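You operate a simulated robot arm through the tools that you are given. There is no shell and no other tool.

You run a simulated robot arm. Do the job below in one go: nothing can be reset, and whatever is moved stays where it is left.

## Task
Tip the pot's sand back into the sand tub, slide the tub to the rail and wipe the stain off.
Fine: put the pot and the white rag back. What is to be rubbed or washed off counts as gone when no trace of it is left.
Where things are to end (x, y in the base frame): tub within 40 mm of [450, 660].
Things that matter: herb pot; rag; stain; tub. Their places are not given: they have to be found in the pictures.

It is judged by the outcome, as a careful person would: the job done as asked, and still so three seconds after it is handed in. It fails if anything else is knocked over, pushed out of place, dropped, spilled or broken.

## Robot
A 6-joint arm with a two-finger parallel gripper, fixed in place. Base frame: the origin is on the floor under the middle of its stand, x ahead of it, y to its left, z up; the work surface is at about z = 760. Units: mm, degrees, N and s.
With the tool pointing down near the work surface it reaches from about 360 to 820 mm from the base axis. Its first joint turns from -166.0 to 166.0 degrees. Payload 3.91 kg.
Tool frame: the origin (TCP) lies between the finger pads and is the grasp point; the fingertips stand 30 mm ahead of it; z points along the fingers, y is the line along which they close. Largest opening 110 mm; finger width 20, thickness 10; the body of the gripper, 48 by 112 mm, starts 55 mm behind the TCP.
Orientation is that of the tool frame in the base frame, as a unit quaternion [x, y, z, w]. With the fingers straight down and closing along the base's y, the tool's x points along the base's -x, its y along +y and its z along -z.

## Interface
- The arm moves only by the tool play_rows. Its argument "motion" is a list of rows, each a list of 2 entries, a list of its own where there are three numbers: the shift along the tool's x, y, z in units of 150 mm (1.0 is 150 mm), then the turn, a rotation vector about the tool's x, y, z in units of 180 degrees (1.0 is 180 degrees). In form: [[[x, y, z], [wx, wy, wz]], ...]. A call has 1 to 20 rows; each row is the pose to reach, as a shift and turn from the pose commanded when the call began, along the tool's axes at that moment. "jaw" is the closure, from 0 (fully open) to 1 (shut), set as the call begins (left out, the last holds). A call with a number of a shift or a turn outside -1 to 1 is refused whole. A row lasts 0.2 s, in which the tool goes at most 50 mm and 8.6 degrees; a call with a longer step from one row to the next is refused whole, and so is a gripper value outside its range. A pose out of reach is approached as far as the arm can. The call stops where the force on the tool passes 40 N (or 10 N more than at its start, if that is more) or the arm is blocked; 0.2 s more then pass. Each finger travels about 45 mm/s and halts on what it meets, pressing with about 38 N; the grip force reading is that of the motor and also rises with nothing between the fingers. The clock runs only during rows and for 0.2 s after the last one: add rows that repeat a pose to give the fingers time. It gives the time, the measured TCP pose, the force on the tool (base axes), the opening and the grip force at its end, in the units of the frame above (readings bear some noise), with the torque about the TCP (base axes, N m) and any sound that the robot's microphone picked up.
- Cameras (640 x 400 px; columns grow to the right, rows downward): "scene" is fixed at [220.6, -500.7, 1512.6]; the picture's right is [0.96, -0.28, 0.00], its down [-0.16, -0.55, -0.82] and it looks along [0.23, 0.79, -0.57] (base axes); focal length 312 px, centre (320, 200). "wrist" rides on the gripper at [77, 7, -114] in the tool frame; the picture's right is [-0.09, 1.00, 0.00], its down [-0.80, -0.07, -0.59] and it looks along [-0.59, -0.05, 0.80] (tool axes); focal length 270 px, centre (320, 200).
- grab_frame(camera): a new picture of that camera. No time passes.
- lift_body(by): slides the trunk up (or, below 0, down) by that many mm; the arm rides with it, the base frame stays. It gives what a move gives, with no picture.
- probe_pixels(camera, pixels): for up to 12 pixels [column, row] of the newest picture of that camera ("zoom" is the newest enlarged one), the place [x, y, z] in the base frame of the surface seen there, good to about 2 mm. No time passes.
- zoom(camera, box): a new picture of the part [left, top, right, bottom] of that camera's present view, enlarged. No time passes.
- hand_in(): hands the job in; it is judged then, once.

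Unless the task says otherwise, let go and move clear before handing in.

The tools are called after ">>>" as a command line: name --argument value ..., lists and objects as JSON in quotes. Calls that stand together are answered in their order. play_rows: Moves the arm, as the interface text tells. Its arguments: {"type":"object","properties":{"motion":{"type":"array"},"jaw":{"type":"number"}},"required":["motion"]} The other tools are called the same way: lift_body (by) moves the trunk up or down; grab_frame (camera) takes a picture; probe_pixels (camera, pixels) gives the place of the surface under pixels of a picture; zoom (camera, box) takes an enlarged picture of a part of a camera's view; hand_in () hands the job in.

At the start:

```text
t: 0.0
position: [245.3, 404.3, 1203.2]
ee_rot: [0.0, 1.0, 0.001, 0.0]
ft_force: [-0.9, 0.9, -0.6]
torque: [0.01, 0.01, 0.01]
width: 110.1
finger_force: 0.0
trunk travel left (down, up): [-525.0, 85.0]
```

scene: 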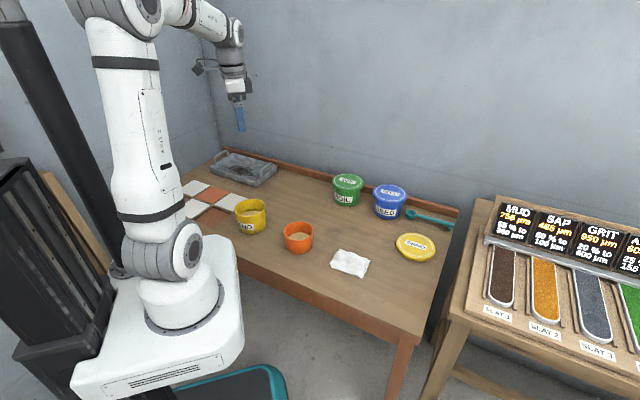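
wrist: 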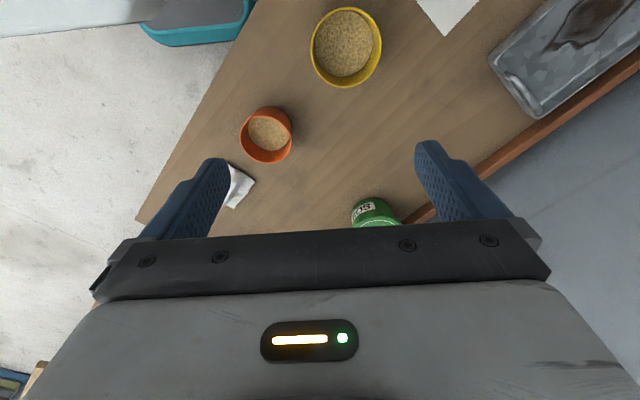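

The scene shows a yellow tub (about pixel 250,215), an orange pot (298,237), a white rag (350,263), and a tray with a dark mark (245,168). I'll zoom in to find everything and locate the stain.

>>> zoom --camera "scene" --box '[170, 140, 330, 260]'

>>> grab_frame --camera "wrist"

>>> probe_pixels --camera "wrist" --pixels '[[345, 40], [345, 85], [312, 45], [380, 50], [345, 8], [266, 130], [266, 162], [242, 130], [292, 140], [265, 107], [240, 185], [545, 60]]'

```text
3.33 times, centred on (250, 200) of scene
```

zoom: 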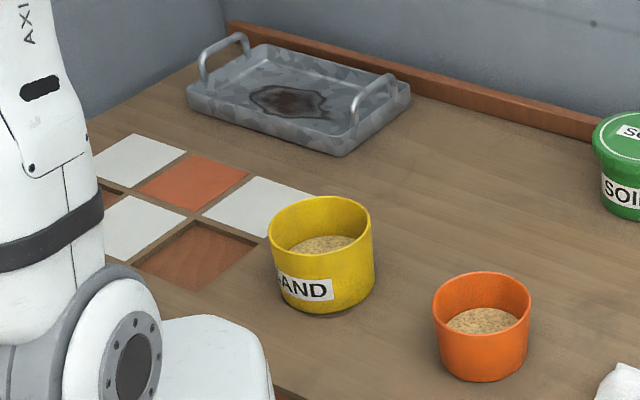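

```text
taken
```

wrist: 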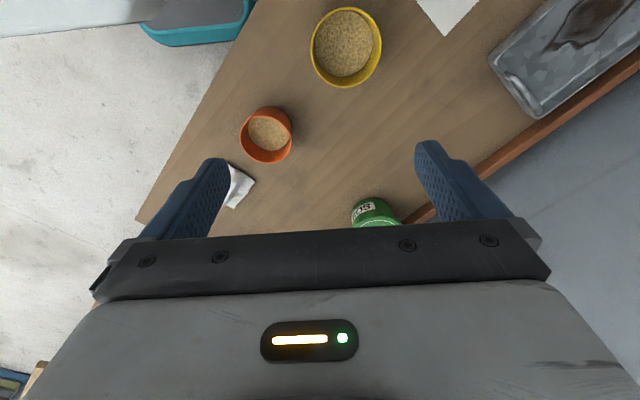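

```text
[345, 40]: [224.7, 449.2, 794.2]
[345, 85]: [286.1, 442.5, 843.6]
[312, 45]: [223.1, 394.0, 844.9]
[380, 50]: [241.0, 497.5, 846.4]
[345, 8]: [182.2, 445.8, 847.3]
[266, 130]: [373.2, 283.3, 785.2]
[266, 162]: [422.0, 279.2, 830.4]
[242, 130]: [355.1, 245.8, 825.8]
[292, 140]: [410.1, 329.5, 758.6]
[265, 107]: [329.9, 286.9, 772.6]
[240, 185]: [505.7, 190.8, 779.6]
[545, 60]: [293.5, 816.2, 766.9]
```

The tub is near (234, 446) with its rim at z≈846, and the pot is near (378, 286) with its rim at z≈828. I'll zoom in on the stain, the rag and the rail.

>>> zoom --camera "scene" --box '[200, 140, 296, 200]'

>>> probe_pixels --camera "zoom" --pixels '[[215, 165], [420, 210], [310, 190], [310, 260], [330, 150], [60, 200], [560, 190], [400, 330], [260, 60], [500, 130], [100, 100], [590, 320]]'

>>> zoom --camera "scene" --box '[310, 160, 470, 290]'

```text
6.67 times, centred on (248, 170) of scene
```

zoom: 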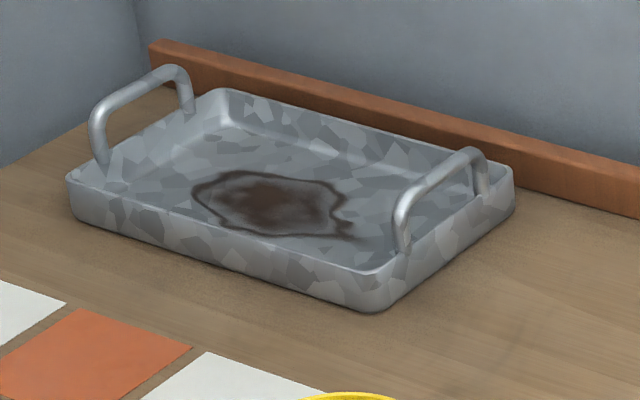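

```text
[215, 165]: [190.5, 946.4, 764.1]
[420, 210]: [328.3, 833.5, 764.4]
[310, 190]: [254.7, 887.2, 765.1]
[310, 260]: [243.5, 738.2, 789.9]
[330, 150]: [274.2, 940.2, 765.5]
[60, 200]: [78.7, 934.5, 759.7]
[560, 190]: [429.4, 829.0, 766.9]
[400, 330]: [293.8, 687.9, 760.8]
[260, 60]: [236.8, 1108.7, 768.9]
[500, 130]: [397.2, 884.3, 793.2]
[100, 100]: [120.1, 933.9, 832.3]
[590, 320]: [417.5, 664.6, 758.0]
```

```text
3.08 times, centred on (390, 225) of scene
```

zoom: 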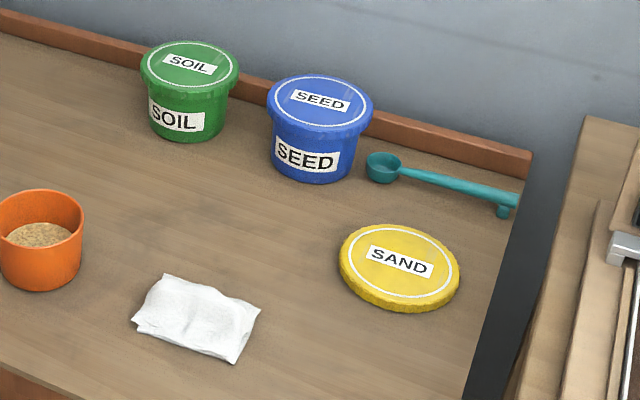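

The stain is the dark patch inside the metal tray (zoom 280,200), around (255, 890), so it is far out. Next I'll probe the tray, rail, table edge, rag, pot and the other tubs.

>>> grab_frame --camera "scene"

>>> probe_pixels --camera "scene" --pixels '[[350, 262], [348, 185], [345, 203], [390, 195], [388, 215], [416, 244], [300, 165], [400, 188], [445, 205], [250, 262], [330, 295], [420, 325]]'

>>> zoom --camera "scene" --box '[320, 235, 384, 275]'

>>> probe_pixels --camera "zoom" --pixels '[[110, 220], [200, 125], [490, 240], [430, 430], [300, 260], [200, 230], [400, 250], [280, 180], [340, 350], [150, 180], [400, 380], [250, 300]]'

```text
taken
```

scene: 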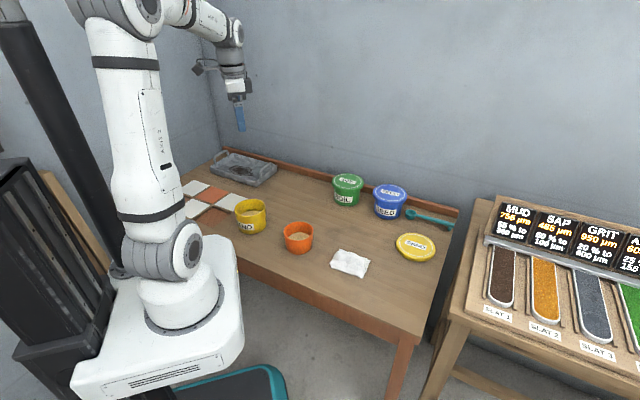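

```text
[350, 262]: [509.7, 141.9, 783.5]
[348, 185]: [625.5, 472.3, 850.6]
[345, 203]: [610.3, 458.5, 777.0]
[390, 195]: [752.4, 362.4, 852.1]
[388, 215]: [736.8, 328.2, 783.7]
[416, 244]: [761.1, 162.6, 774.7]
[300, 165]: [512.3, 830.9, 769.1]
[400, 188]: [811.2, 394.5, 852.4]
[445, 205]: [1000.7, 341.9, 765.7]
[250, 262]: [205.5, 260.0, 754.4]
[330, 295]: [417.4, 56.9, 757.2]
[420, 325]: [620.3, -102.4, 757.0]
```

```text
10.00 times, centred on (352, 255) of scene
```

zoom: 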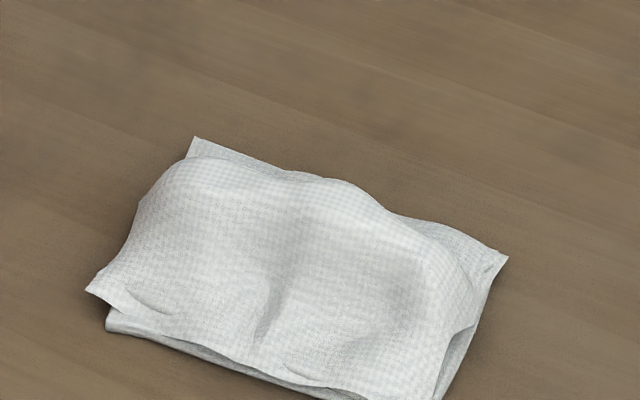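

```text
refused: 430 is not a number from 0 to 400
```

The table's front edge runs from (205, 260) to (620, -102), so the table is turned about 44° in the base frame. The rag is around (510, 142), so I'll probe it in detail, along with the pot and tub.

>>> probe_pixels --camera "zoom" --pixels '[[90, 290], [198, 140], [503, 258], [430, 395], [300, 260], [200, 210], [400, 270], [280, 190], [340, 340], [150, 220], [420, 330], [240, 300]]'

>>> zoom --camera "scene" --box '[220, 190, 332, 260]'

>>> probe_pixels --camera "zoom" --pixels '[[87, 75], [175, 45], [268, 80], [180, 100], [180, 160], [180, 240], [365, 240], [450, 180], [535, 225], [450, 225], [450, 270], [450, 350]]'

```text
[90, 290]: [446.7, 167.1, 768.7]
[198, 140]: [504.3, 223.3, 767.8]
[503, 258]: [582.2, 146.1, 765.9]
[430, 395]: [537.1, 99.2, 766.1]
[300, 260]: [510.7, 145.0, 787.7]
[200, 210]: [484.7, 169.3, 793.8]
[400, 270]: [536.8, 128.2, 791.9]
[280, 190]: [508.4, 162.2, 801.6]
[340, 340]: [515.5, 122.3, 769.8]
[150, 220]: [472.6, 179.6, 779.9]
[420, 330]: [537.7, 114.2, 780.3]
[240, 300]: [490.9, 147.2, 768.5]
```

```text
5.71 times, centred on (276, 225) of scene
```

zoom: 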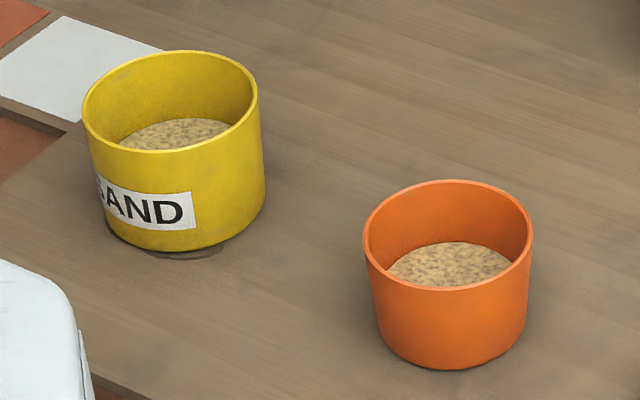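

```text
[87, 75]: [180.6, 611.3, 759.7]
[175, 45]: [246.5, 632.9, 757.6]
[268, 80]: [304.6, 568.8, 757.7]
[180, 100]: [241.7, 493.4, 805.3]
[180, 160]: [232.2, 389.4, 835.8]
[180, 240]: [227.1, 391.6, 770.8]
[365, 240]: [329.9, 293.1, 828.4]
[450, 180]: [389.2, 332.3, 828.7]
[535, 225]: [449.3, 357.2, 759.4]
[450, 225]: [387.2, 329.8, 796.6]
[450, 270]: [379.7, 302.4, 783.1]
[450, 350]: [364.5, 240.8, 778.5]
```

I'll refine the pot, tub and stain geometry with enlarged views before moving.

>>> zoom --camera "wrist" --box '[220, 90, 316, 170]'

>>> zoom --camera "wrist" --box '[296, 0, 400, 100]'

>>> zoom --camera "wrist" --box '[480, 0, 640, 120]'

```text
5.00 times, centred on (268, 130) of wrist
```

zoom: 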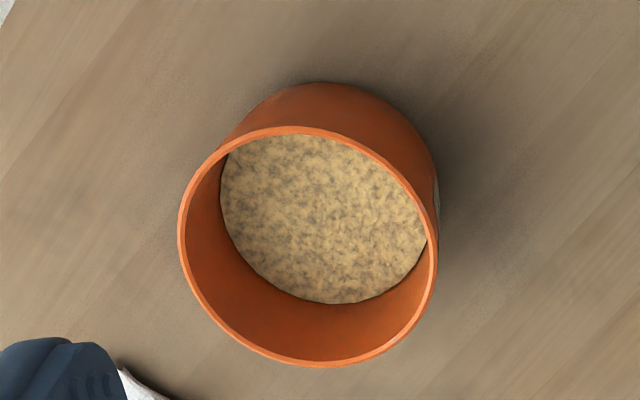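

```text
4.00 times, centred on (348, 50) of wrist
```

zoom: 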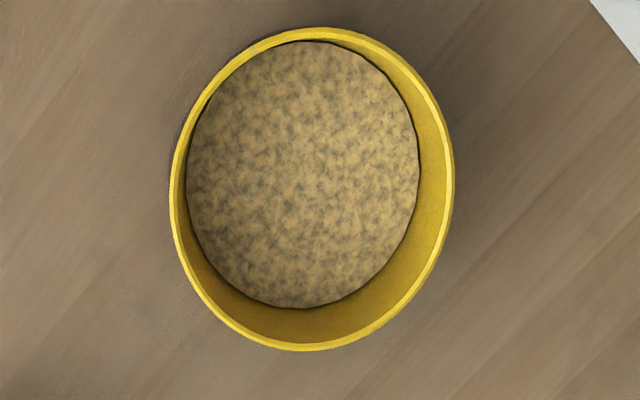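

```text
3.33 times, centred on (560, 60) of wrist
```

zoom: 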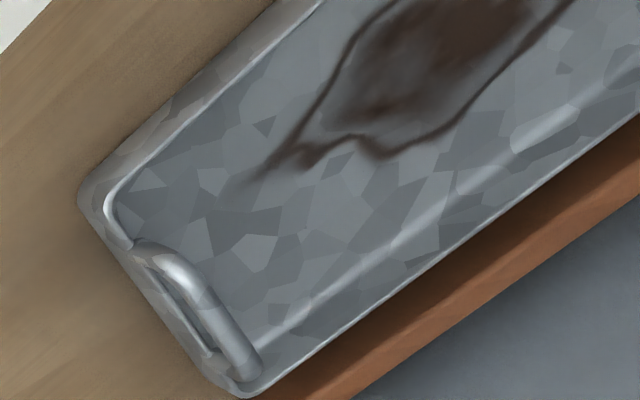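

I'll probe rim points on the pot and tub in these enlarged views.

>>> zoom --camera "wrist" --box '[204, 90, 332, 170]'

>>> probe_pixels --camera "zoom" --pixels '[[181, 225], [435, 250], [300, 130], [310, 363], [215, 155], [410, 330], [225, 325], [395, 175], [320, 220], [330, 85], [250, 115], [432, 165]]'

>>> zoom --camera "wrist" --box '[268, 0, 428, 100]'

>>> probe_pixels --camera "zoom" --pixels '[[173, 185], [450, 190], [310, 31], [310, 347], [215, 80], [420, 85], [205, 285], [420, 290], [300, 170], [300, 290], [220, 200], [395, 150]]'

>>> zoom --camera "wrist" --box '[480, 0, 640, 100]'

>>> probe_pixels --camera "zoom" --pixels '[[90, 215], [320, 0], [250, 400], [230, 375], [180, 300], [250, 195], [280, 170], [380, 160], [350, 50], [500, 60], [520, 10], [300, 350]]'

```text
5.00 times, centred on (268, 130) of wrist
```

zoom: 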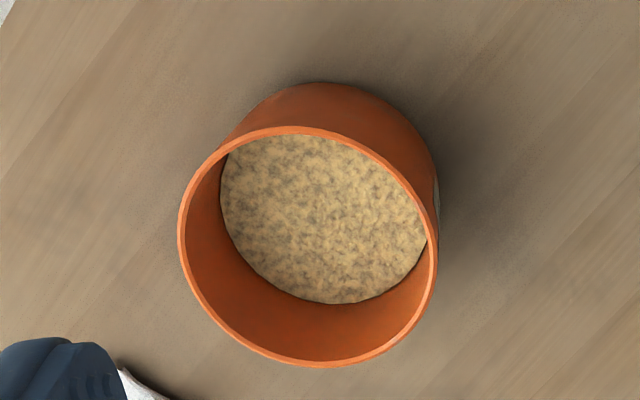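

```text
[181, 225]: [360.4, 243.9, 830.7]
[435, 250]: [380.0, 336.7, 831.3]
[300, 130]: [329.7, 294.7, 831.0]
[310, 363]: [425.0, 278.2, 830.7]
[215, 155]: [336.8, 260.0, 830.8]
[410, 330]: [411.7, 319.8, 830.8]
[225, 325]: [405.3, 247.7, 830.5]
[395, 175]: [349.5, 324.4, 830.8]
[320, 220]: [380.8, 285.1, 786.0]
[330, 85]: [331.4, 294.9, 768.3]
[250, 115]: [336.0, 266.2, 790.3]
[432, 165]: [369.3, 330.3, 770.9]
```

```text
4.00 times, centred on (348, 50) of wrist
```

zoom: 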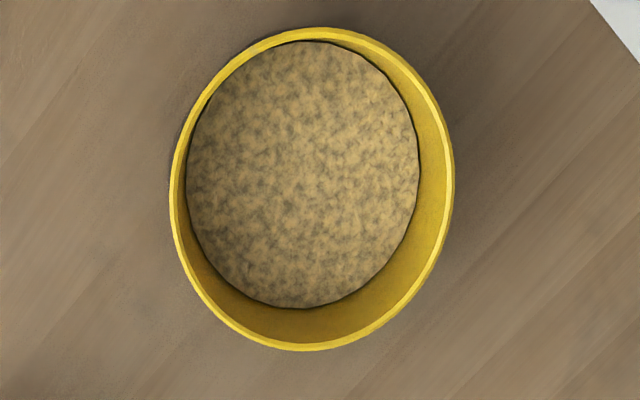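

```text
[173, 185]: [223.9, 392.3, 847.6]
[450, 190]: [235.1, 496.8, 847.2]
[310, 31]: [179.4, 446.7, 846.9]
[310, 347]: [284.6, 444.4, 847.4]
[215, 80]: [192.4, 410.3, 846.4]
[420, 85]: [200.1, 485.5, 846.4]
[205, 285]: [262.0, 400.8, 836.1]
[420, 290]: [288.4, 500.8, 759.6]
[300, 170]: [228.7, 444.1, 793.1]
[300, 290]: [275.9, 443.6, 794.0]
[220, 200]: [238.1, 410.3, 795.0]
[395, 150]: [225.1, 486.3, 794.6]
```

```text
4.00 times, centred on (560, 50) of wrist
```

zoom: 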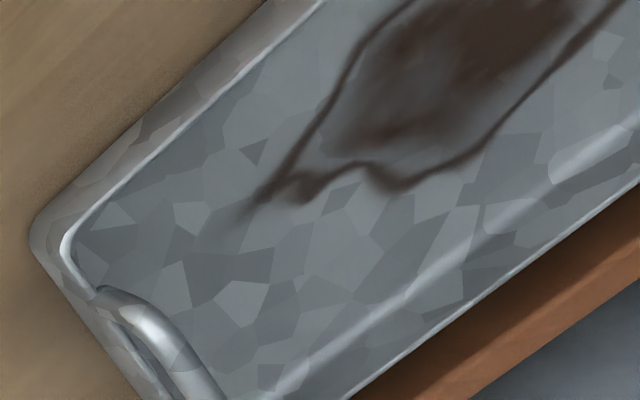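

```text
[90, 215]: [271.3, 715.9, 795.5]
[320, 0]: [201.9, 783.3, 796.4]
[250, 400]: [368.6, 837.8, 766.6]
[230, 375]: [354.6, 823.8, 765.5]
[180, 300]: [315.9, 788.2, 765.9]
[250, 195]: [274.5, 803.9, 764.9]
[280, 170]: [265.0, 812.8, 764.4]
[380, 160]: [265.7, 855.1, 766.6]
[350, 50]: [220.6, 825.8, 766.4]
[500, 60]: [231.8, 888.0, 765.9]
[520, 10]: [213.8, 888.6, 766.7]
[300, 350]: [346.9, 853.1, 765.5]
```

The pot rim is centred at about (377, 288), radius 48, z 831. The tub is centred at (232, 445), radius 53, z 847. Next I'll probe the stain outline and arm geometry to judge what the arm can reach.

>>> zoom --camera "scene" --box '[200, 140, 296, 200]'

>>> probe_pixels --camera "zoom" --pixels '[[195, 187], [245, 173], [330, 182], [347, 205], [348, 236], [280, 236], [222, 215], [275, 205], [68, 190], [225, 90], [512, 170], [370, 310]]'

>>> probe_pixels --camera "scene" --pixels '[[188, 250], [165, 255], [185, 290], [125, 60], [150, 205], [145, 5], [205, 20], [230, 35], [230, 60], [235, 85], [240, 115], [200, 68]]'

```text
6.67 times, centred on (248, 170) of scene
```

zoom: 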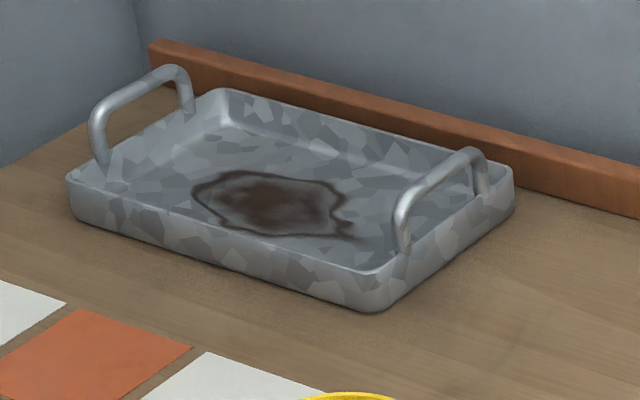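

```text
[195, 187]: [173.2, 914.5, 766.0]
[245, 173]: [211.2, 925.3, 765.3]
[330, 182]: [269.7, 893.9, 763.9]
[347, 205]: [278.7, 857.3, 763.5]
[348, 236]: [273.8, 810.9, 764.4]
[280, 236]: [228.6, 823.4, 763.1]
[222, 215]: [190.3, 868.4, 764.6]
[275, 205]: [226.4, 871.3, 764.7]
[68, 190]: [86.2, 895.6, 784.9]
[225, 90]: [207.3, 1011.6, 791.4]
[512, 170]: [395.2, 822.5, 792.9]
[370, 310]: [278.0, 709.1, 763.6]
```

```text
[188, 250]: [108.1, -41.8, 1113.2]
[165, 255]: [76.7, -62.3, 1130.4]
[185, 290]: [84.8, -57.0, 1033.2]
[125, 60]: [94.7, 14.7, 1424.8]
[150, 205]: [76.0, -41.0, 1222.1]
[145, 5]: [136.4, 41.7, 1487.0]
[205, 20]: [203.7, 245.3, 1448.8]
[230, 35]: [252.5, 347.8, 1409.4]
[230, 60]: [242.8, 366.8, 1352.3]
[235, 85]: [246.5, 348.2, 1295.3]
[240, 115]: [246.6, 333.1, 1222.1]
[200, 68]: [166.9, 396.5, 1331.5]
```

The shoulder sits at z≈1130, so lowering the trunk and tilting the tool should reach the stain. The stain spans roughly x 173–279, y 811–925. For the pot I want a sideways grasp with the camera side up, so I'll raise the trunk and test whether the tool can turn about its axis.

>>> lift_body --by 85

>>> play_rows --motion '[[[0, 0, 0], [0, 0, 0.0457]], [[0, 0, 0], [0, 0, 0.0915]], [[0, 0, 0], [0, 0, 0.1372]], [[0, 0, 0], [0, 0, 0.183]], [[0, 0, 0], [0, 0, 0.2287]], [[0, 0, 0], [0, 0, 0.2745]], [[0, 0, 0], [0, 0, 0.3202]], [[0, 0, 0], [0, 0, 0.366]], [[0, 0, 0], [0, 0, 0.4117]], [[0, 0, 0], [0, 0, 0.4575]], [[0, 0, 0], [0, 0, 0.5032]], [[0, 0, 0], [0, 0, 0.549]], [[0, 0, 0], [0, 0, 0.5947]], [[0, 0, 0], [0, 0, 0.6405]], [[0, 0, 0], [0, 0, 0.6862]], [[0, 0, 0], [0, 0, 0.732]], [[0, 0, 0], [0, 0, 0.7778]], [[0, 0, 0], [0, 0, 0.7778]]]'

```text
t: 1.2
position: [245.0, 404.8, 1288.3]
ee_rot: [-0.001, 1.0, 0.0, 0.001]
ft_force: [-0.6, -0.5, -0.8]
torque: [0.03, 0.01, -0.02]
width: 109.9
finger_force: 0.1
trunk travel left (down, up): [-610.0, 0.0]
```

```text
t: 5.0
position: [360.9, 283.7, 1248.7]
ee_rot: [0.922, 0.385, -0.011, -0.045]
ft_force: [-0.7, 0.5, -1.2]
torque: [0.0, 0.02, 0.04]
width: 109.8
finger_force: 0.0
out of reach, approached as far as the arm can: row 14, 15, 16, 17, 18
trunk travel left (down, up): [-610.0, 0.0]
```

The turn hit a wrist limit near the end: the tool x now points at azimuth about 45° and the position drifted to (361, 284, 1249). I'll make a tiny move to learn which pose counts as commanded.

>>> play_rows --motion '[[[0, 0, 0.1], [0, 0, 0]], [[0, 0, 0.1], [0, 0, 0]]]'

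```text
t: 5.6
position: [361.4, 283.4, 1234.8]
ee_rot: [0.922, 0.385, -0.01, -0.045]
ft_force: [0.6, 0.3, 0.1]
torque: [0.01, -0.01, 0.0]
width: 109.9
finger_force: 0.1
trunk travel left (down, up): [-610.0, 0.0]
```

The shift followed the approached pose, so that one is the reference. I'll now pitch the tool to point outward, 20° below horizontal with the camera up, above the pot at z≈1090, to test that the arm can hold it.

>>> play_rows --motion '[[[0.006, 0.014, 0.096], [-0.0023, 0.0383, -0.0021]], [[0.012, 0.028, 0.192], [-0.0046, 0.0767, -0.0041]], [[0.018, 0.042, 0.287], [-0.0069, 0.115, -0.0062]], [[0.024, 0.056, 0.383], [-0.0092, 0.1533, -0.0083]], [[0.03, 0.07, 0.479], [-0.0115, 0.1917, -0.0104]], [[0.037, 0.084, 0.575], [-0.0137, 0.23, -0.0124]], [[0.043, 0.098, 0.671], [-0.016, 0.2683, -0.0145]], [[0.049, 0.112, 0.766], [-0.0183, 0.3066, -0.0166]], [[0.055, 0.126, 0.862], [-0.0206, 0.345, -0.0186]], [[0.061, 0.14, 0.958], [-0.0229, 0.3833, -0.0207]], [[0.061, 0.14, 0.958], [-0.0229, 0.3833, -0.0207]]]'

>>> grab_frame --camera "scene"

>>> grab_frame --camera "wrist"

```text
t: 8.0
position: [443.6, 290.6, 1091.2]
ee_rot: [0.754, 0.321, 0.527, -0.226]
ft_force: [-1.2, 0.6, -0.2]
torque: [0.02, -0.02, 0.01]
width: 109.8
finger_force: 0.1
out of reach, approached as far as the arm can: row 6, 7, 8, 9, 10, 11
trunk travel left (down, up): [-610.0, 0.0]
```

```text
taken
```

scene: 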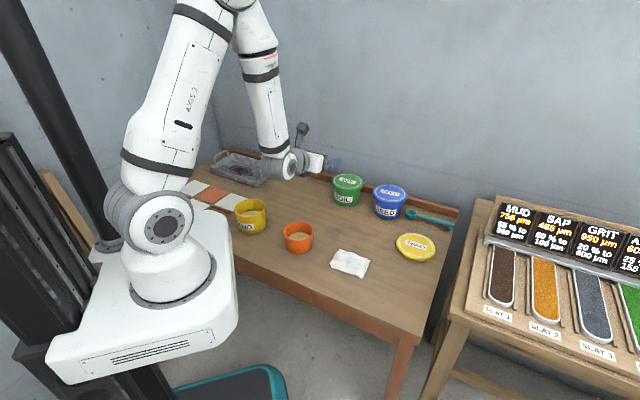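

```text
taken
```

wrist: 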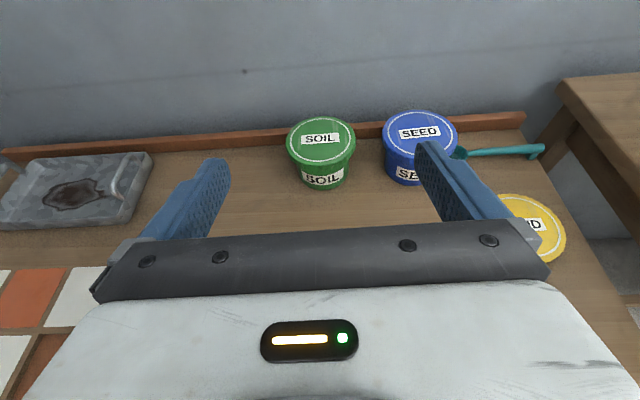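

The orientation is right, but the radius is too small at this height. The geometry says it becomes reachable lower down, so I'll descend to z≈952 and then pull in over the pot.

>>> play_rows --motion '[[[-0.204, 0.0, 0.074], [0, 0, 0]], [[-0.407, 0.001, 0.148], [0, 0, 0]], [[-0.611, 0.001, 0.223], [0, 0, 0]], [[-0.8145, 0.002, 0.297], [0, 0, 0]], [[-0.872, -0.1, 0.198], [0, 0, 0]], [[-0.93, -0.204, 0.099], [0, 0, 0]], [[-0.987, -0.307, 0.0], [0, 0, 0]], [[-0.987, -0.307, 0.0], [0, 0, 0]]]'

>>> grab_frame --camera "wrist"

>>> grab_frame --camera "scene"

```text
t: 9.8
position: [404.4, 257.4, 946.3]
ee_rot: [0.753, 0.321, 0.527, -0.228]
ft_force: [-0.4, -0.6, 0.2]
torque: [0.01, 0.0, -0.04]
width: 109.9
finger_force: 0.0
out of reach, approached as far as the arm can: row 1, 2, 3, 4, 5, 6, 7, 8
trunk travel left (down, up): [-610.0, 0.0]
```

```text
taken
```

wrist: 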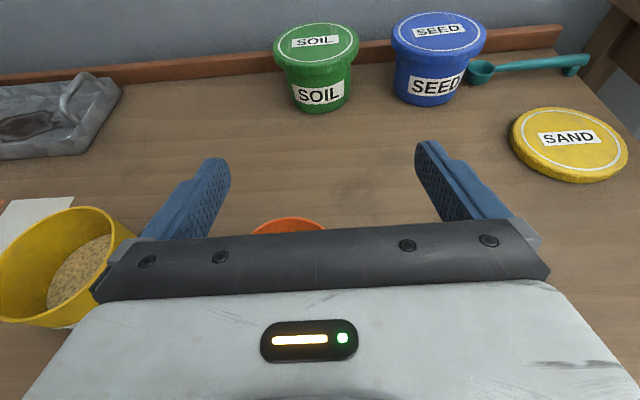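

```text
taken
```

scene: 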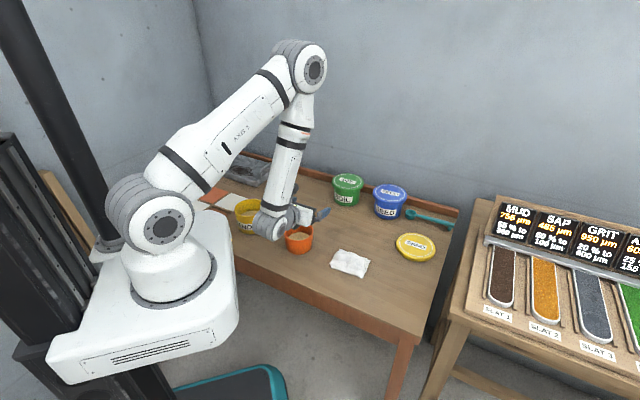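

Orientation held, but the position slid 41 mm sideways, which fits a wrist-roll limit when the tool lies in the arm's plane. I'll turn the approach direction 11° to the left, to azimuth 57°, and recentre above the pot at z≈930.

>>> play_rows --motion '[[[-0.025, -0.068, 0.01], [0.0144, 0, -0.0052]], [[-0.05, -0.136, 0.02], [0.0287, 0, -0.0105]], [[-0.076, -0.205, 0.03], [0.043, 0, -0.0157]], [[-0.102, -0.273, 0.039], [0.0574, 0, -0.0209]], [[-0.102, -0.273, 0.039], [0.0574, 0, -0.0209]]]'

>>> grab_frame --camera "scene"

```text
t: 11.0
position: [373.3, 287.0, 929.5]
ee_rot: [0.72, 0.391, 0.504, -0.274]
ft_force: [0.6, 0.6, 0.1]
torque: [0.01, 0.01, -0.02]
width: 109.9
finger_force: 0.1
trunk travel left (down, up): [-610.0, 0.0]
```

```text
taken
```

scene: 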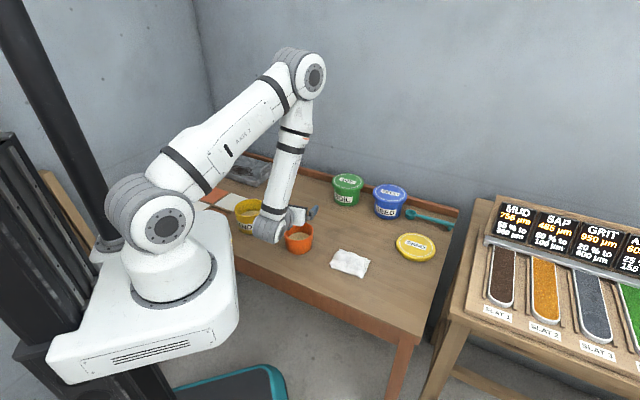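

The pose is now reached exactly at (373, 287, 930). I'll descend to just above the rim and check centring in the pictures.

>>> play_rows --motion '[[[-0.142, 0.005, 0.052], [0, 0, 0]], [[-0.284, 0.01, 0.104], [0, 0, 0]], [[-0.426, 0.0135, 0.155], [0, 0, 0]], [[-0.426, 0.0135, 0.155], [0, 0, 0]]]'

>>> grab_frame --camera "wrist"

>>> zoom --camera "scene" --box '[220, 170, 348, 260]'

```text
t: 12.0
position: [376.2, 285.3, 861.3]
ee_rot: [0.72, 0.391, 0.504, -0.274]
ft_force: [0.3, 0.1, 0.1]
torque: [-0.01, 0.0, -0.04]
width: 109.9
finger_force: 0.1
trunk travel left (down, up): [-610.0, 0.0]
```

```text
taken
```

wrist: 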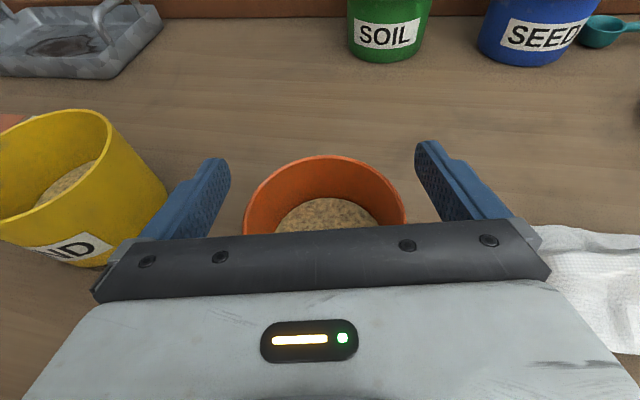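

```text
4.44 times, centred on (284, 215) of scene
```

zoom: 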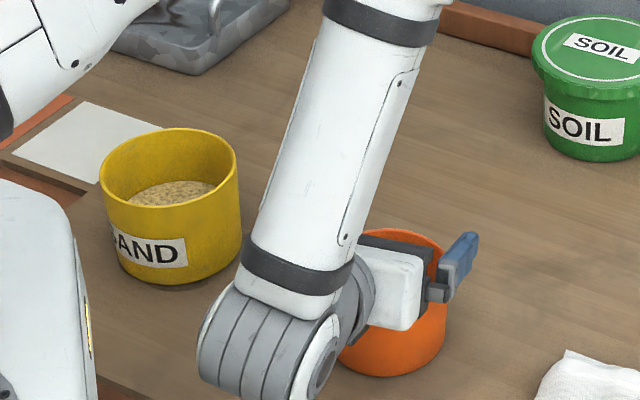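

The pot sits between the fingers. I'll check centring by probing the rim.

>>> probe_pixels --camera "wrist" --pixels '[[325, 158], [247, 205], [402, 200], [265, 178], [385, 175], [290, 162], [360, 162], [225, 175], [420, 165]]'

```text
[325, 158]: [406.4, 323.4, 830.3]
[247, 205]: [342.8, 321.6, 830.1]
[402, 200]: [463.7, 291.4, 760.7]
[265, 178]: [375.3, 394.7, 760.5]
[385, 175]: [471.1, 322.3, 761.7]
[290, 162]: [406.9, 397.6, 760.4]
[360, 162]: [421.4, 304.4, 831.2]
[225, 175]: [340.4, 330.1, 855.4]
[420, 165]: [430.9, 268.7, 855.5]
```

Centring is within about 1 mm, so I'll descend around the pot to z≈800.

>>> play_rows --motion '[[[-0.098, 0, 0.031], [0, 0, 0]], [[-0.195, 0, 0.062], [0, 0, 0]], [[-0.293, 0, 0.093], [0, 0, 0]], [[-0.39, 0, 0.124], [0, 0, 0]], [[-0.39, 0, 0.124], [0, 0, 0]]]'

>>> grab_frame --camera "wrist"

>>> zoom --camera "scene" --box '[220, 170, 348, 260]'

```text
t: 13.2
position: [374.6, 282.4, 800.6]
ee_rot: [0.72, 0.391, 0.504, -0.274]
ft_force: [0.4, 0.6, 0.3]
torque: [0.01, 0.0, -0.01]
width: 110.0
finger_force: 0.1
trunk travel left (down, up): [-610.0, 0.0]
```

```text
taken
```

wrist: 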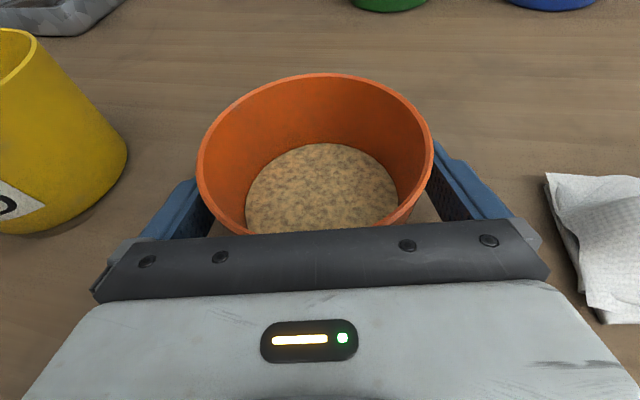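

```text
4.44 times, centred on (284, 215) of scene
```

zoom: 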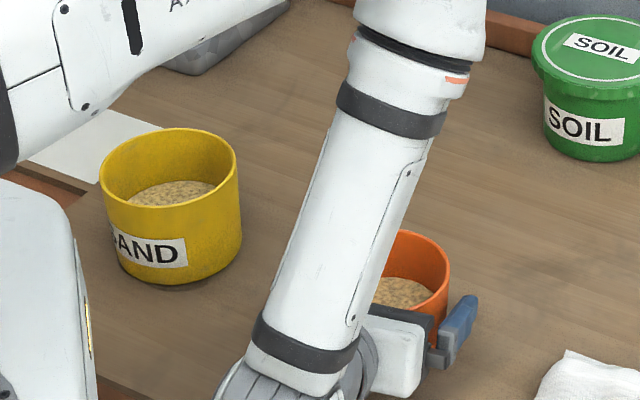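

The pot is between the pads, so I'll close on it.

>>> play_rows --motion '[[[0, 0, 0], [0, 0, 0]], [[0, 0, 0], [0, 0, 0]], [[0, 0, 0], [0, 0, 0]], [[0, 0, 0], [0, 0, 0]]]' --jaw 0.5

>>> grab_frame --camera "wrist"

```text
t: 14.2
position: [374.7, 282.8, 799.6]
ee_rot: [0.721, 0.39, 0.504, -0.273]
ft_force: [-0.3, -1.0, -0.1]
torque: [0.03, 0.03, 0.02]
width: 95.4
finger_force: 37.9
trunk travel left (down, up): [-610.0, 0.0]
```

```text
taken
```

wrist: 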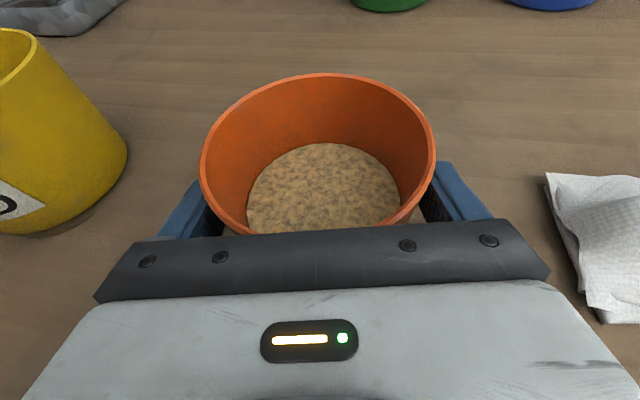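

The pot is gripped at 95.4 mm with 38 N. I'll note the grasp pose (374.7, 282.8, 799.6) for putting it back, then lift straight up 140 mm.

>>> play_rows --motion '[[[0.047, 0, -0.017], [0, 0, 0]], [[0.125, 0, -0.046], [0, 0, 0]], [[0.25, 0, -0.091], [0, 0, 0]], [[0.376, 0, -0.137], [0, 0, 0]], [[0.501, 0, -0.183], [0, 0, 0]], [[0.626, 0, -0.229], [0, 0, 0]], [[0.752, 0, -0.274], [0, 0, 0]], [[0.877, 0, -0.32], [0, 0, 0]], [[0.877, 0, -0.32], [0, 0, 0]]]'

>>> grab_frame --camera "wrist"

```text
t: 16.2
position: [373.0, 283.3, 941.3]
ee_rot: [0.721, 0.39, 0.504, -0.274]
ft_force: [-0.1, 0.8, -2.8]
torque: [0.01, -0.03, -0.02]
width: 95.8
finger_force: 38.2
trunk travel left (down, up): [-610.0, 0.0]
```

```text
taken
```

wrist: 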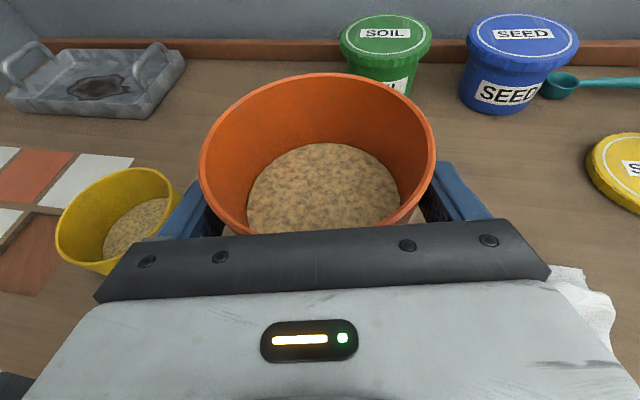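

The pot is lifted and steady at about 2.8 N. I'll carry it half of the way toward the tub while turning the approach direction.

>>> play_rows --motion '[[[0.011, -0.09, 0.038], [0.01, 0, -0.0036]], [[0.021, -0.179, 0.077], [0.02, 0, -0.0073]], [[0.032, -0.269, 0.115], [0.03, 0, -0.0109]], [[0.042, -0.359, 0.153], [0.04, 0, -0.0145]], [[0.053, -0.448, 0.192], [0.05, 0, -0.0182]], [[0.063, -0.538, 0.23], [0.0598, 0, -0.0218]], [[0.063, -0.538, 0.23], [0.0598, 0, -0.0218]]]'

```text
t: 17.8
position: [325.8, 356.6, 939.7]
ee_rot: [0.677, 0.461, 0.473, -0.324]
ft_force: [0.8, -0.3, -2.5]
torque: [-0.01, 0.02, -0.01]
width: 95.8
finger_force: 37.6
trunk travel left (down, up): [-610.0, 0.0]
```

The carry is on track with the grip at 95.8 mm. Now the second half, to the start of the pour beside the tub.

>>> play_rows --motion '[[[0.015, -0.08, 0.056], [0.01, 0, -0.0036]], [[0.029, -0.161, 0.112], [0.02, 0, -0.0073]], [[0.044, -0.241, 0.168], [0.03, 0, -0.0109]], [[0.059, -0.321, 0.224], [0.04, 0, -0.0145]], [[0.073, -0.402, 0.28], [0.05, 0, -0.0182]], [[0.088, -0.482, 0.336], [0.0598, 0, -0.0218]], [[0.088, -0.482, 0.336], [0.0598, 0, -0.0218]]]'

>>> grab_frame --camera "scene"

>>> grab_frame --camera "wrist"

```text
t: 19.4
position: [276.7, 430.6, 933.5]
ee_rot: [0.628, 0.525, 0.44, -0.369]
ft_force: [-0.2, -0.3, -2.2]
torque: [0.02, 0.01, 0.0]
width: 95.8
finger_force: 38.1
trunk travel left (down, up): [-610.0, 0.0]
```

```text
taken
```

scene: 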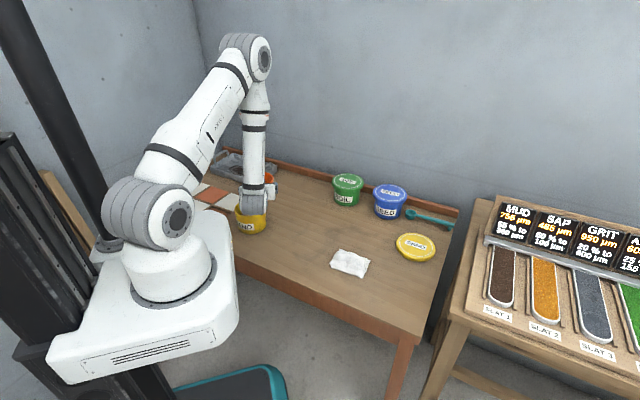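

```text
taken
```

wrist: 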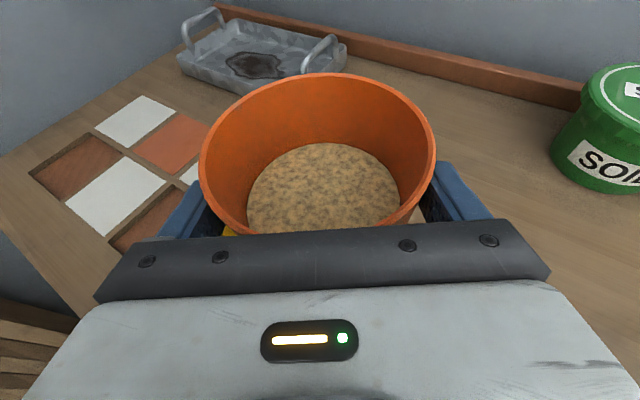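

The pot's left lip is over the tub centre, by calculation at (231, 444). I'll begin tilting the pot purely to the left about the horizontal approach axis, first to 48°.

>>> play_rows --motion '[[[0, 0.02, 0], [-0.01137, 0, -0.03133]], [[0, 0.037, 0], [-0.02273, 0, -0.06267]], [[0, 0.049, 0], [-0.0341, 0, -0.094]], [[0, 0.058, 0], [-0.04547, 0, -0.12533]], [[0, 0.063, 0], [-0.05683, 0, -0.15667]], [[0, 0.063, 0], [-0.0682, 0, -0.188]], [[0, 0.06, 0], [-0.07957, 0, -0.21933]], [[0, 0.053, 0], [-0.09093, 0, -0.25067]]]'

>>> grab_frame --camera "wrist"

>>> zoom --camera "scene" --box '[200, 140, 328, 240]'

```text
t: 21.2
position: [322.3, 398.9, 932.0]
ee_rot: [0.417, 0.664, 0.615, -0.092]
ft_force: [-0.3, -0.2, -2.3]
torque: [-0.05, 0.02, -0.02]
width: 95.5
finger_force: 38.2
out of reach, approached as far as the arm can: row 4, 5, 6, 7, 8
trunk travel left (down, up): [-610.0, 0.0]
```

```text
taken
```

wrist: 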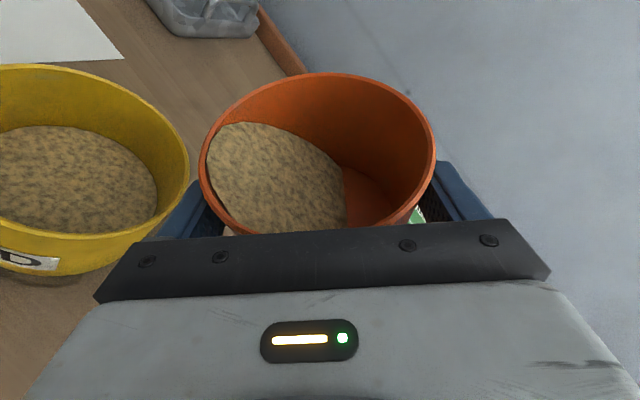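

```text
4.00 times, centred on (264, 190) of scene
```

zoom: 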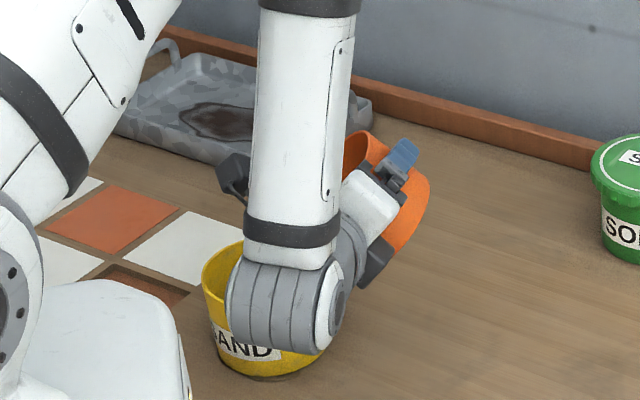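

Tilting swung the tool azimuth toward a wrist limit and the position drifted to (322, 399), with the sand still inside at 48°. I'll ease the tilt back to 30° and turn the approach direction 25° further left, away from the limit. That puts the lip back over the tub centre.

>>> play_rows --motion '[[[0.054, -0.03, 0.041], [0.0224, 0.0144, 0.0089]], [[0.109, -0.059, 0.081], [0.0447, 0.0288, 0.0177]], [[0.163, -0.089, 0.122], [0.0671, 0.0432, 0.0266]], [[0.217, -0.119, 0.163], [0.0894, 0.0575, 0.0354]], [[0.272, -0.148, 0.203], [0.1118, 0.0719, 0.0443]], [[0.326, -0.178, 0.244], [0.1341, 0.0863, 0.0531]], [[0.326, -0.178, 0.244], [0.1341, 0.0863, 0.0531]]]'

>>> grab_frame --camera "wrist"

>>> grab_frame --camera "scene"

```text
t: 22.8
position: [289.4, 456.4, 935.0]
ee_rot: [0.364, 0.719, 0.506, -0.307]
ft_force: [0.2, -0.4, -2.8]
torque: [-0.01, 0.03, 0.0]
width: 95.7
finger_force: 37.6
trunk travel left (down, up): [-610.0, 0.0]
```

```text
taken
```

wrist: 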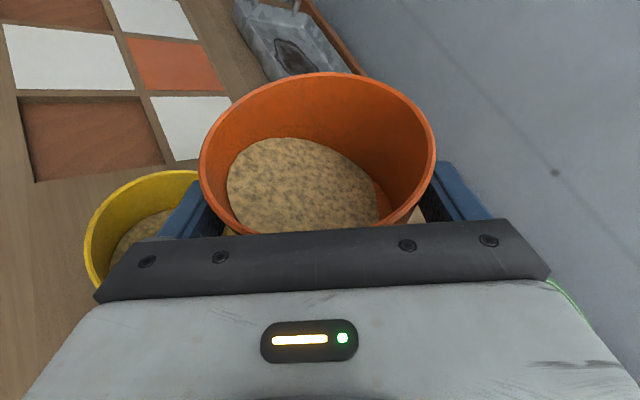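

```text
taken
```

scene: 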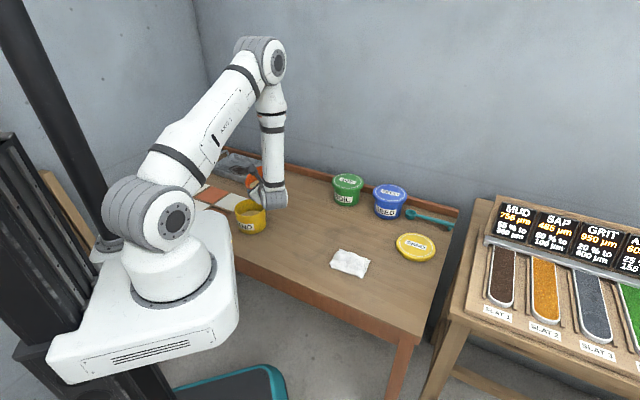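

The lip is over the tub centre at about (233, 447) and all rows were reachable. I'll tilt on to about 75° while keeping the lip above the centre.

>>> play_rows --motion '[[[0, 0, 0], [-0.00947, 0, -0.02611]], [[0.001, -0.002, 0], [-0.01894, 0, -0.05222]], [[0.003, -0.006, -0.001], [-0.02842, 0, -0.07833]], [[0.007, -0.013, -0.003], [-0.03789, 0, -0.10444]], [[0.012, -0.022, -0.004], [-0.04736, 0, -0.13056]], [[0.018, -0.033, -0.007], [-0.05683, 0, -0.15667]], [[0.026, -0.048, -0.01], [-0.06631, 0, -0.18278]], [[0.035, -0.063, -0.013], [-0.07578, 0, -0.20889]], [[0.0446, -0.0811, -0.0162], [-0.08525, 0, -0.235]]]'

>>> grab_frame --camera "wrist"

>>> zoom --camera "scene" --box '[200, 140, 328, 240]'

```text
t: 24.8
position: [276.3, 452.2, 936.3]
ee_rot: [0.117, 0.73, 0.671, -0.053]
ft_force: [-0.1, 0.5, -2.1]
torque: [-0.02, 0.01, 0.02]
width: 95.3
finger_force: 38.2
trunk travel left (down, up): [-610.0, 0.0]
```

```text
taken
```

wrist: 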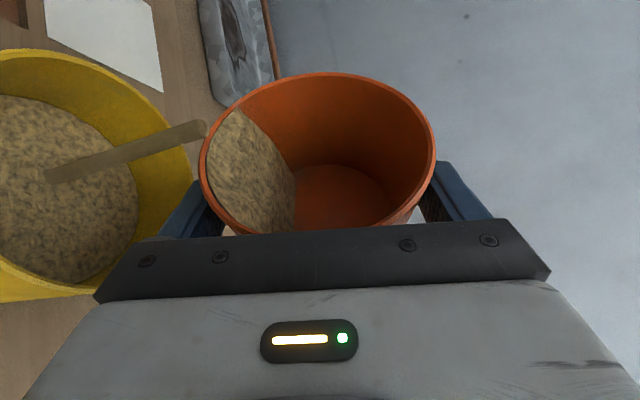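

```text
4.00 times, centred on (264, 190) of scene
```

zoom: 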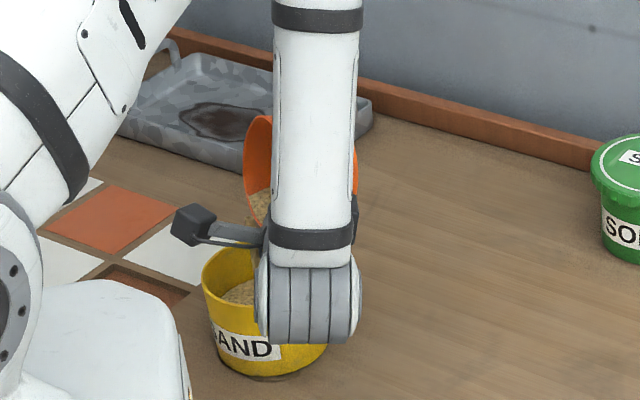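

Sand is streaming into the middle of the tub (wrist pixel 50,175). I'll keep tilting to about 135° with the lip held over the centre.

>>> play_rows --motion '[[[0.0206, -0.0057, -0.0075], [-0.00947, 0, -0.02611]], [[0.0436, -0.0122, -0.0158], [-0.01894, 0, -0.05222]], [[0.0436, -0.0122, -0.0158], [-0.01894, 0, -0.05222]], [[0.0673, -0.0188, -0.0244], [-0.02842, 0, -0.07833]], [[0.0933, -0.026, -0.0339], [-0.03789, 0, -0.10444]], [[0.0933, -0.026, -0.0339], [-0.03789, 0, -0.10444]], [[0.12, -0.0335, -0.0436], [-0.04736, 0, -0.13056]], [[0.1479, -0.0412, -0.0537], [-0.05683, 0, -0.15667]], [[0.1479, -0.0412, -0.0537], [-0.05683, 0, -0.15667]], [[0.177, -0.0493, -0.0642], [-0.06631, 0, -0.18278]], [[0.206, -0.0575, -0.0748], [-0.07578, 0, -0.20889]], [[0.2357, -0.0657, -0.0856], [-0.08525, 0, -0.235]], [[0.266, -0.0742, -0.0966], [-0.09472, 0, -0.26111]], [[0.2957, -0.0825, -0.1074], [-0.10419, 0, -0.28722]], [[0.3248, -0.0906, -0.1179], [-0.11367, 0, -0.31333]], [[0.3248, -0.0906, -0.1179], [-0.11367, 0, -0.31333]], [[0.3248, -0.0906, -0.1179], [-0.11367, 0, -0.31333]], [[0.3248, -0.0906, -0.1179], [-0.11367, 0, -0.31333]]]'

>>> grab_frame --camera "wrist"

>>> zoom --camera "scene" --box '[200, 140, 328, 240]'

```text
t: 28.6
position: [253.6, 462.9, 944.3]
ee_rot: [-0.238, 0.577, 0.727, 0.285]
ft_force: [-0.3, 1.3, -0.3]
torque: [-0.02, 0.01, 0.0]
width: 95.0
finger_force: 37.7
out of reach, approached as far as the arm can: row 12, 13, 14, 15, 16, 17, 18
trunk travel left (down, up): [-610.0, 0.0]
```

```text
taken
```

wrist: 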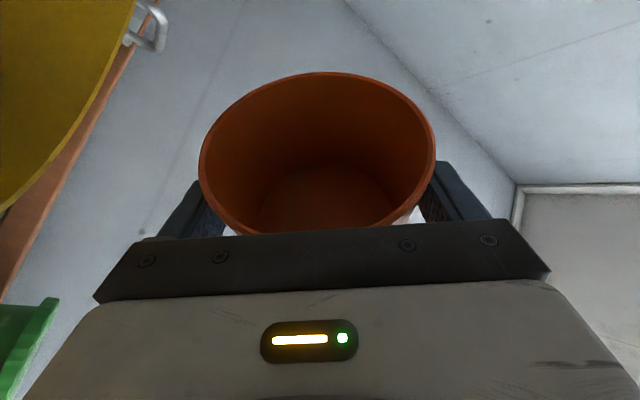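

```text
4.00 times, centred on (264, 190) of scene
```

zoom: 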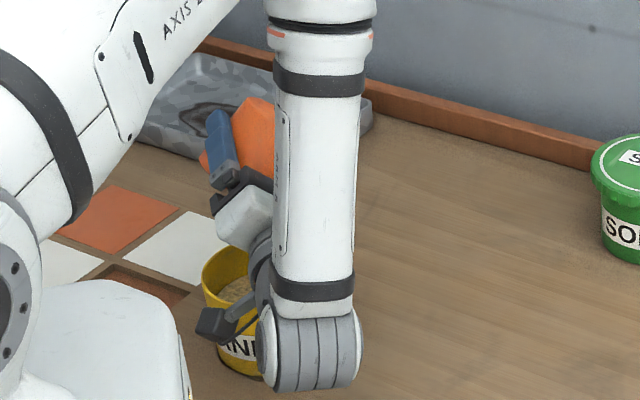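

The pot now looks empty and the force is near zero. It drifted only slightly at the very end, when it was already emptied. I'll lift 31 mm and roll the pot back to near upright, then inspect for spill.

>>> play_rows --motion '[[[-0.07, 0.072, 0.023], [0, 0, 0]], [[-0.139, 0.145, 0.046], [0, 0, 0]], [[-0.152, 0.134, 0.039], [0.01421, 0, 0.03917]], [[-0.164, 0.123, 0.032], [0.02842, 0, 0.07833]], [[-0.177, 0.112, 0.025], [0.04262, 0, 0.1175]], [[-0.19, 0.101, 0.018], [0.05683, 0, 0.15667]], [[-0.202, 0.09, 0.011], [0.07104, 0, 0.19583]], [[-0.215, 0.079, 0.004], [0.08525, 0, 0.235]], [[-0.227, 0.068, 0.0], [0.09946, 0, 0.27417]], [[-0.24, 0.056, -0.001], [0.11367, 0, 0.31333]], [[-0.253, 0.045, -0.002], [0.12788, 0, 0.3525]], [[-0.265, 0.034, -0.002], [0.14208, 0, 0.39167]], [[-0.278, 0.023, -0.003], [0.15629, 0, 0.43083]], [[-0.291, 0.012, -0.003], [0.1705, 0, 0.47]], [[-0.303, 0.001, -0.003], [0.18471, 0, 0.50917]], [[-0.316, -0.01, -0.003], [0.19892, 0, 0.54833]], [[-0.316, -0.01, -0.003], [0.19892, 0, 0.54833]]]'

>>> grab_frame --camera "wrist"

>>> zoom --camera "scene" --box '[200, 140, 328, 240]'

```text
t: 32.2
position: [288.8, 454.1, 975.8]
ee_rot: [0.365, 0.719, 0.506, -0.307]
ft_force: [0.5, 0.1, -0.2]
torque: [0.03, 0.01, 0.01]
width: 95.0
finger_force: 38.8
out of reach, approached as far as the arm can: row 1
trunk travel left (down, up): [-610.0, 0.0]
```

```text
taken
```

wrist: 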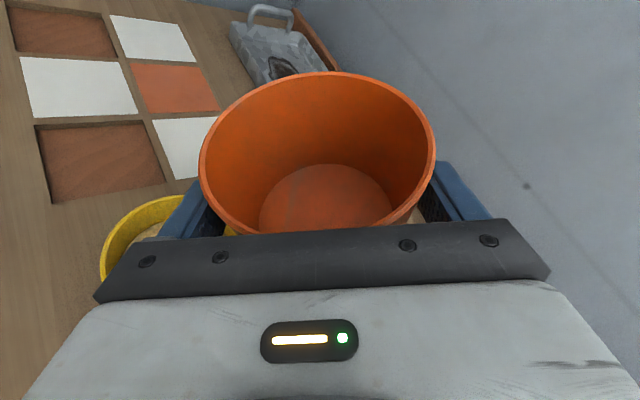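

```text
4.00 times, centred on (264, 190) of scene
```

zoom: 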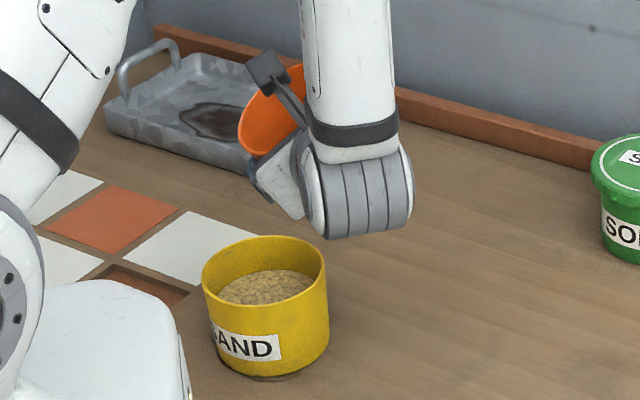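

The pot is empty and the table around the tub looks clean. I'll carry the pot back upright toward its original spot.

>>> play_rows --motion '[[[-0.058, 0.015, -0.099], [-0.019, -0.007, 0.0239]], [[-0.115, 0.03, -0.197], [-0.0381, -0.0139, 0.0477]], [[-0.173, 0.046, -0.296], [-0.0572, -0.0209, 0.0716]], [[-0.231, 0.061, -0.395], [-0.0762, -0.0278, 0.0954]], [[-0.289, 0.076, -0.494], [-0.0953, -0.0348, 0.1193]], [[-0.346, 0.091, -0.592], [-0.1143, -0.0417, 0.1431]], [[-0.404, 0.106, -0.691], [-0.1334, -0.0487, 0.167]], [[-0.462, 0.122, -0.79], [-0.1524, -0.0556, 0.1908]], [[-0.519, 0.137, -0.888], [-0.1715, -0.0626, 0.2147]], [[-0.577, 0.152, -0.987], [-0.1905, -0.0695, 0.2385]], [[-0.577, 0.152, -0.987], [-0.1905, -0.0695, 0.2385]]]'

```text
t: 34.6
position: [371.4, 301.2, 957.9]
ee_rot: [0.721, 0.389, 0.505, -0.273]
ft_force: [-0.7, 0.2, -1.4]
torque: [0.02, 0.03, -0.01]
width: 94.9
finger_force: 38.7
out of reach, approached as far as the arm can: row 10, 11
trunk travel left (down, up): [-610.0, 0.0]
```

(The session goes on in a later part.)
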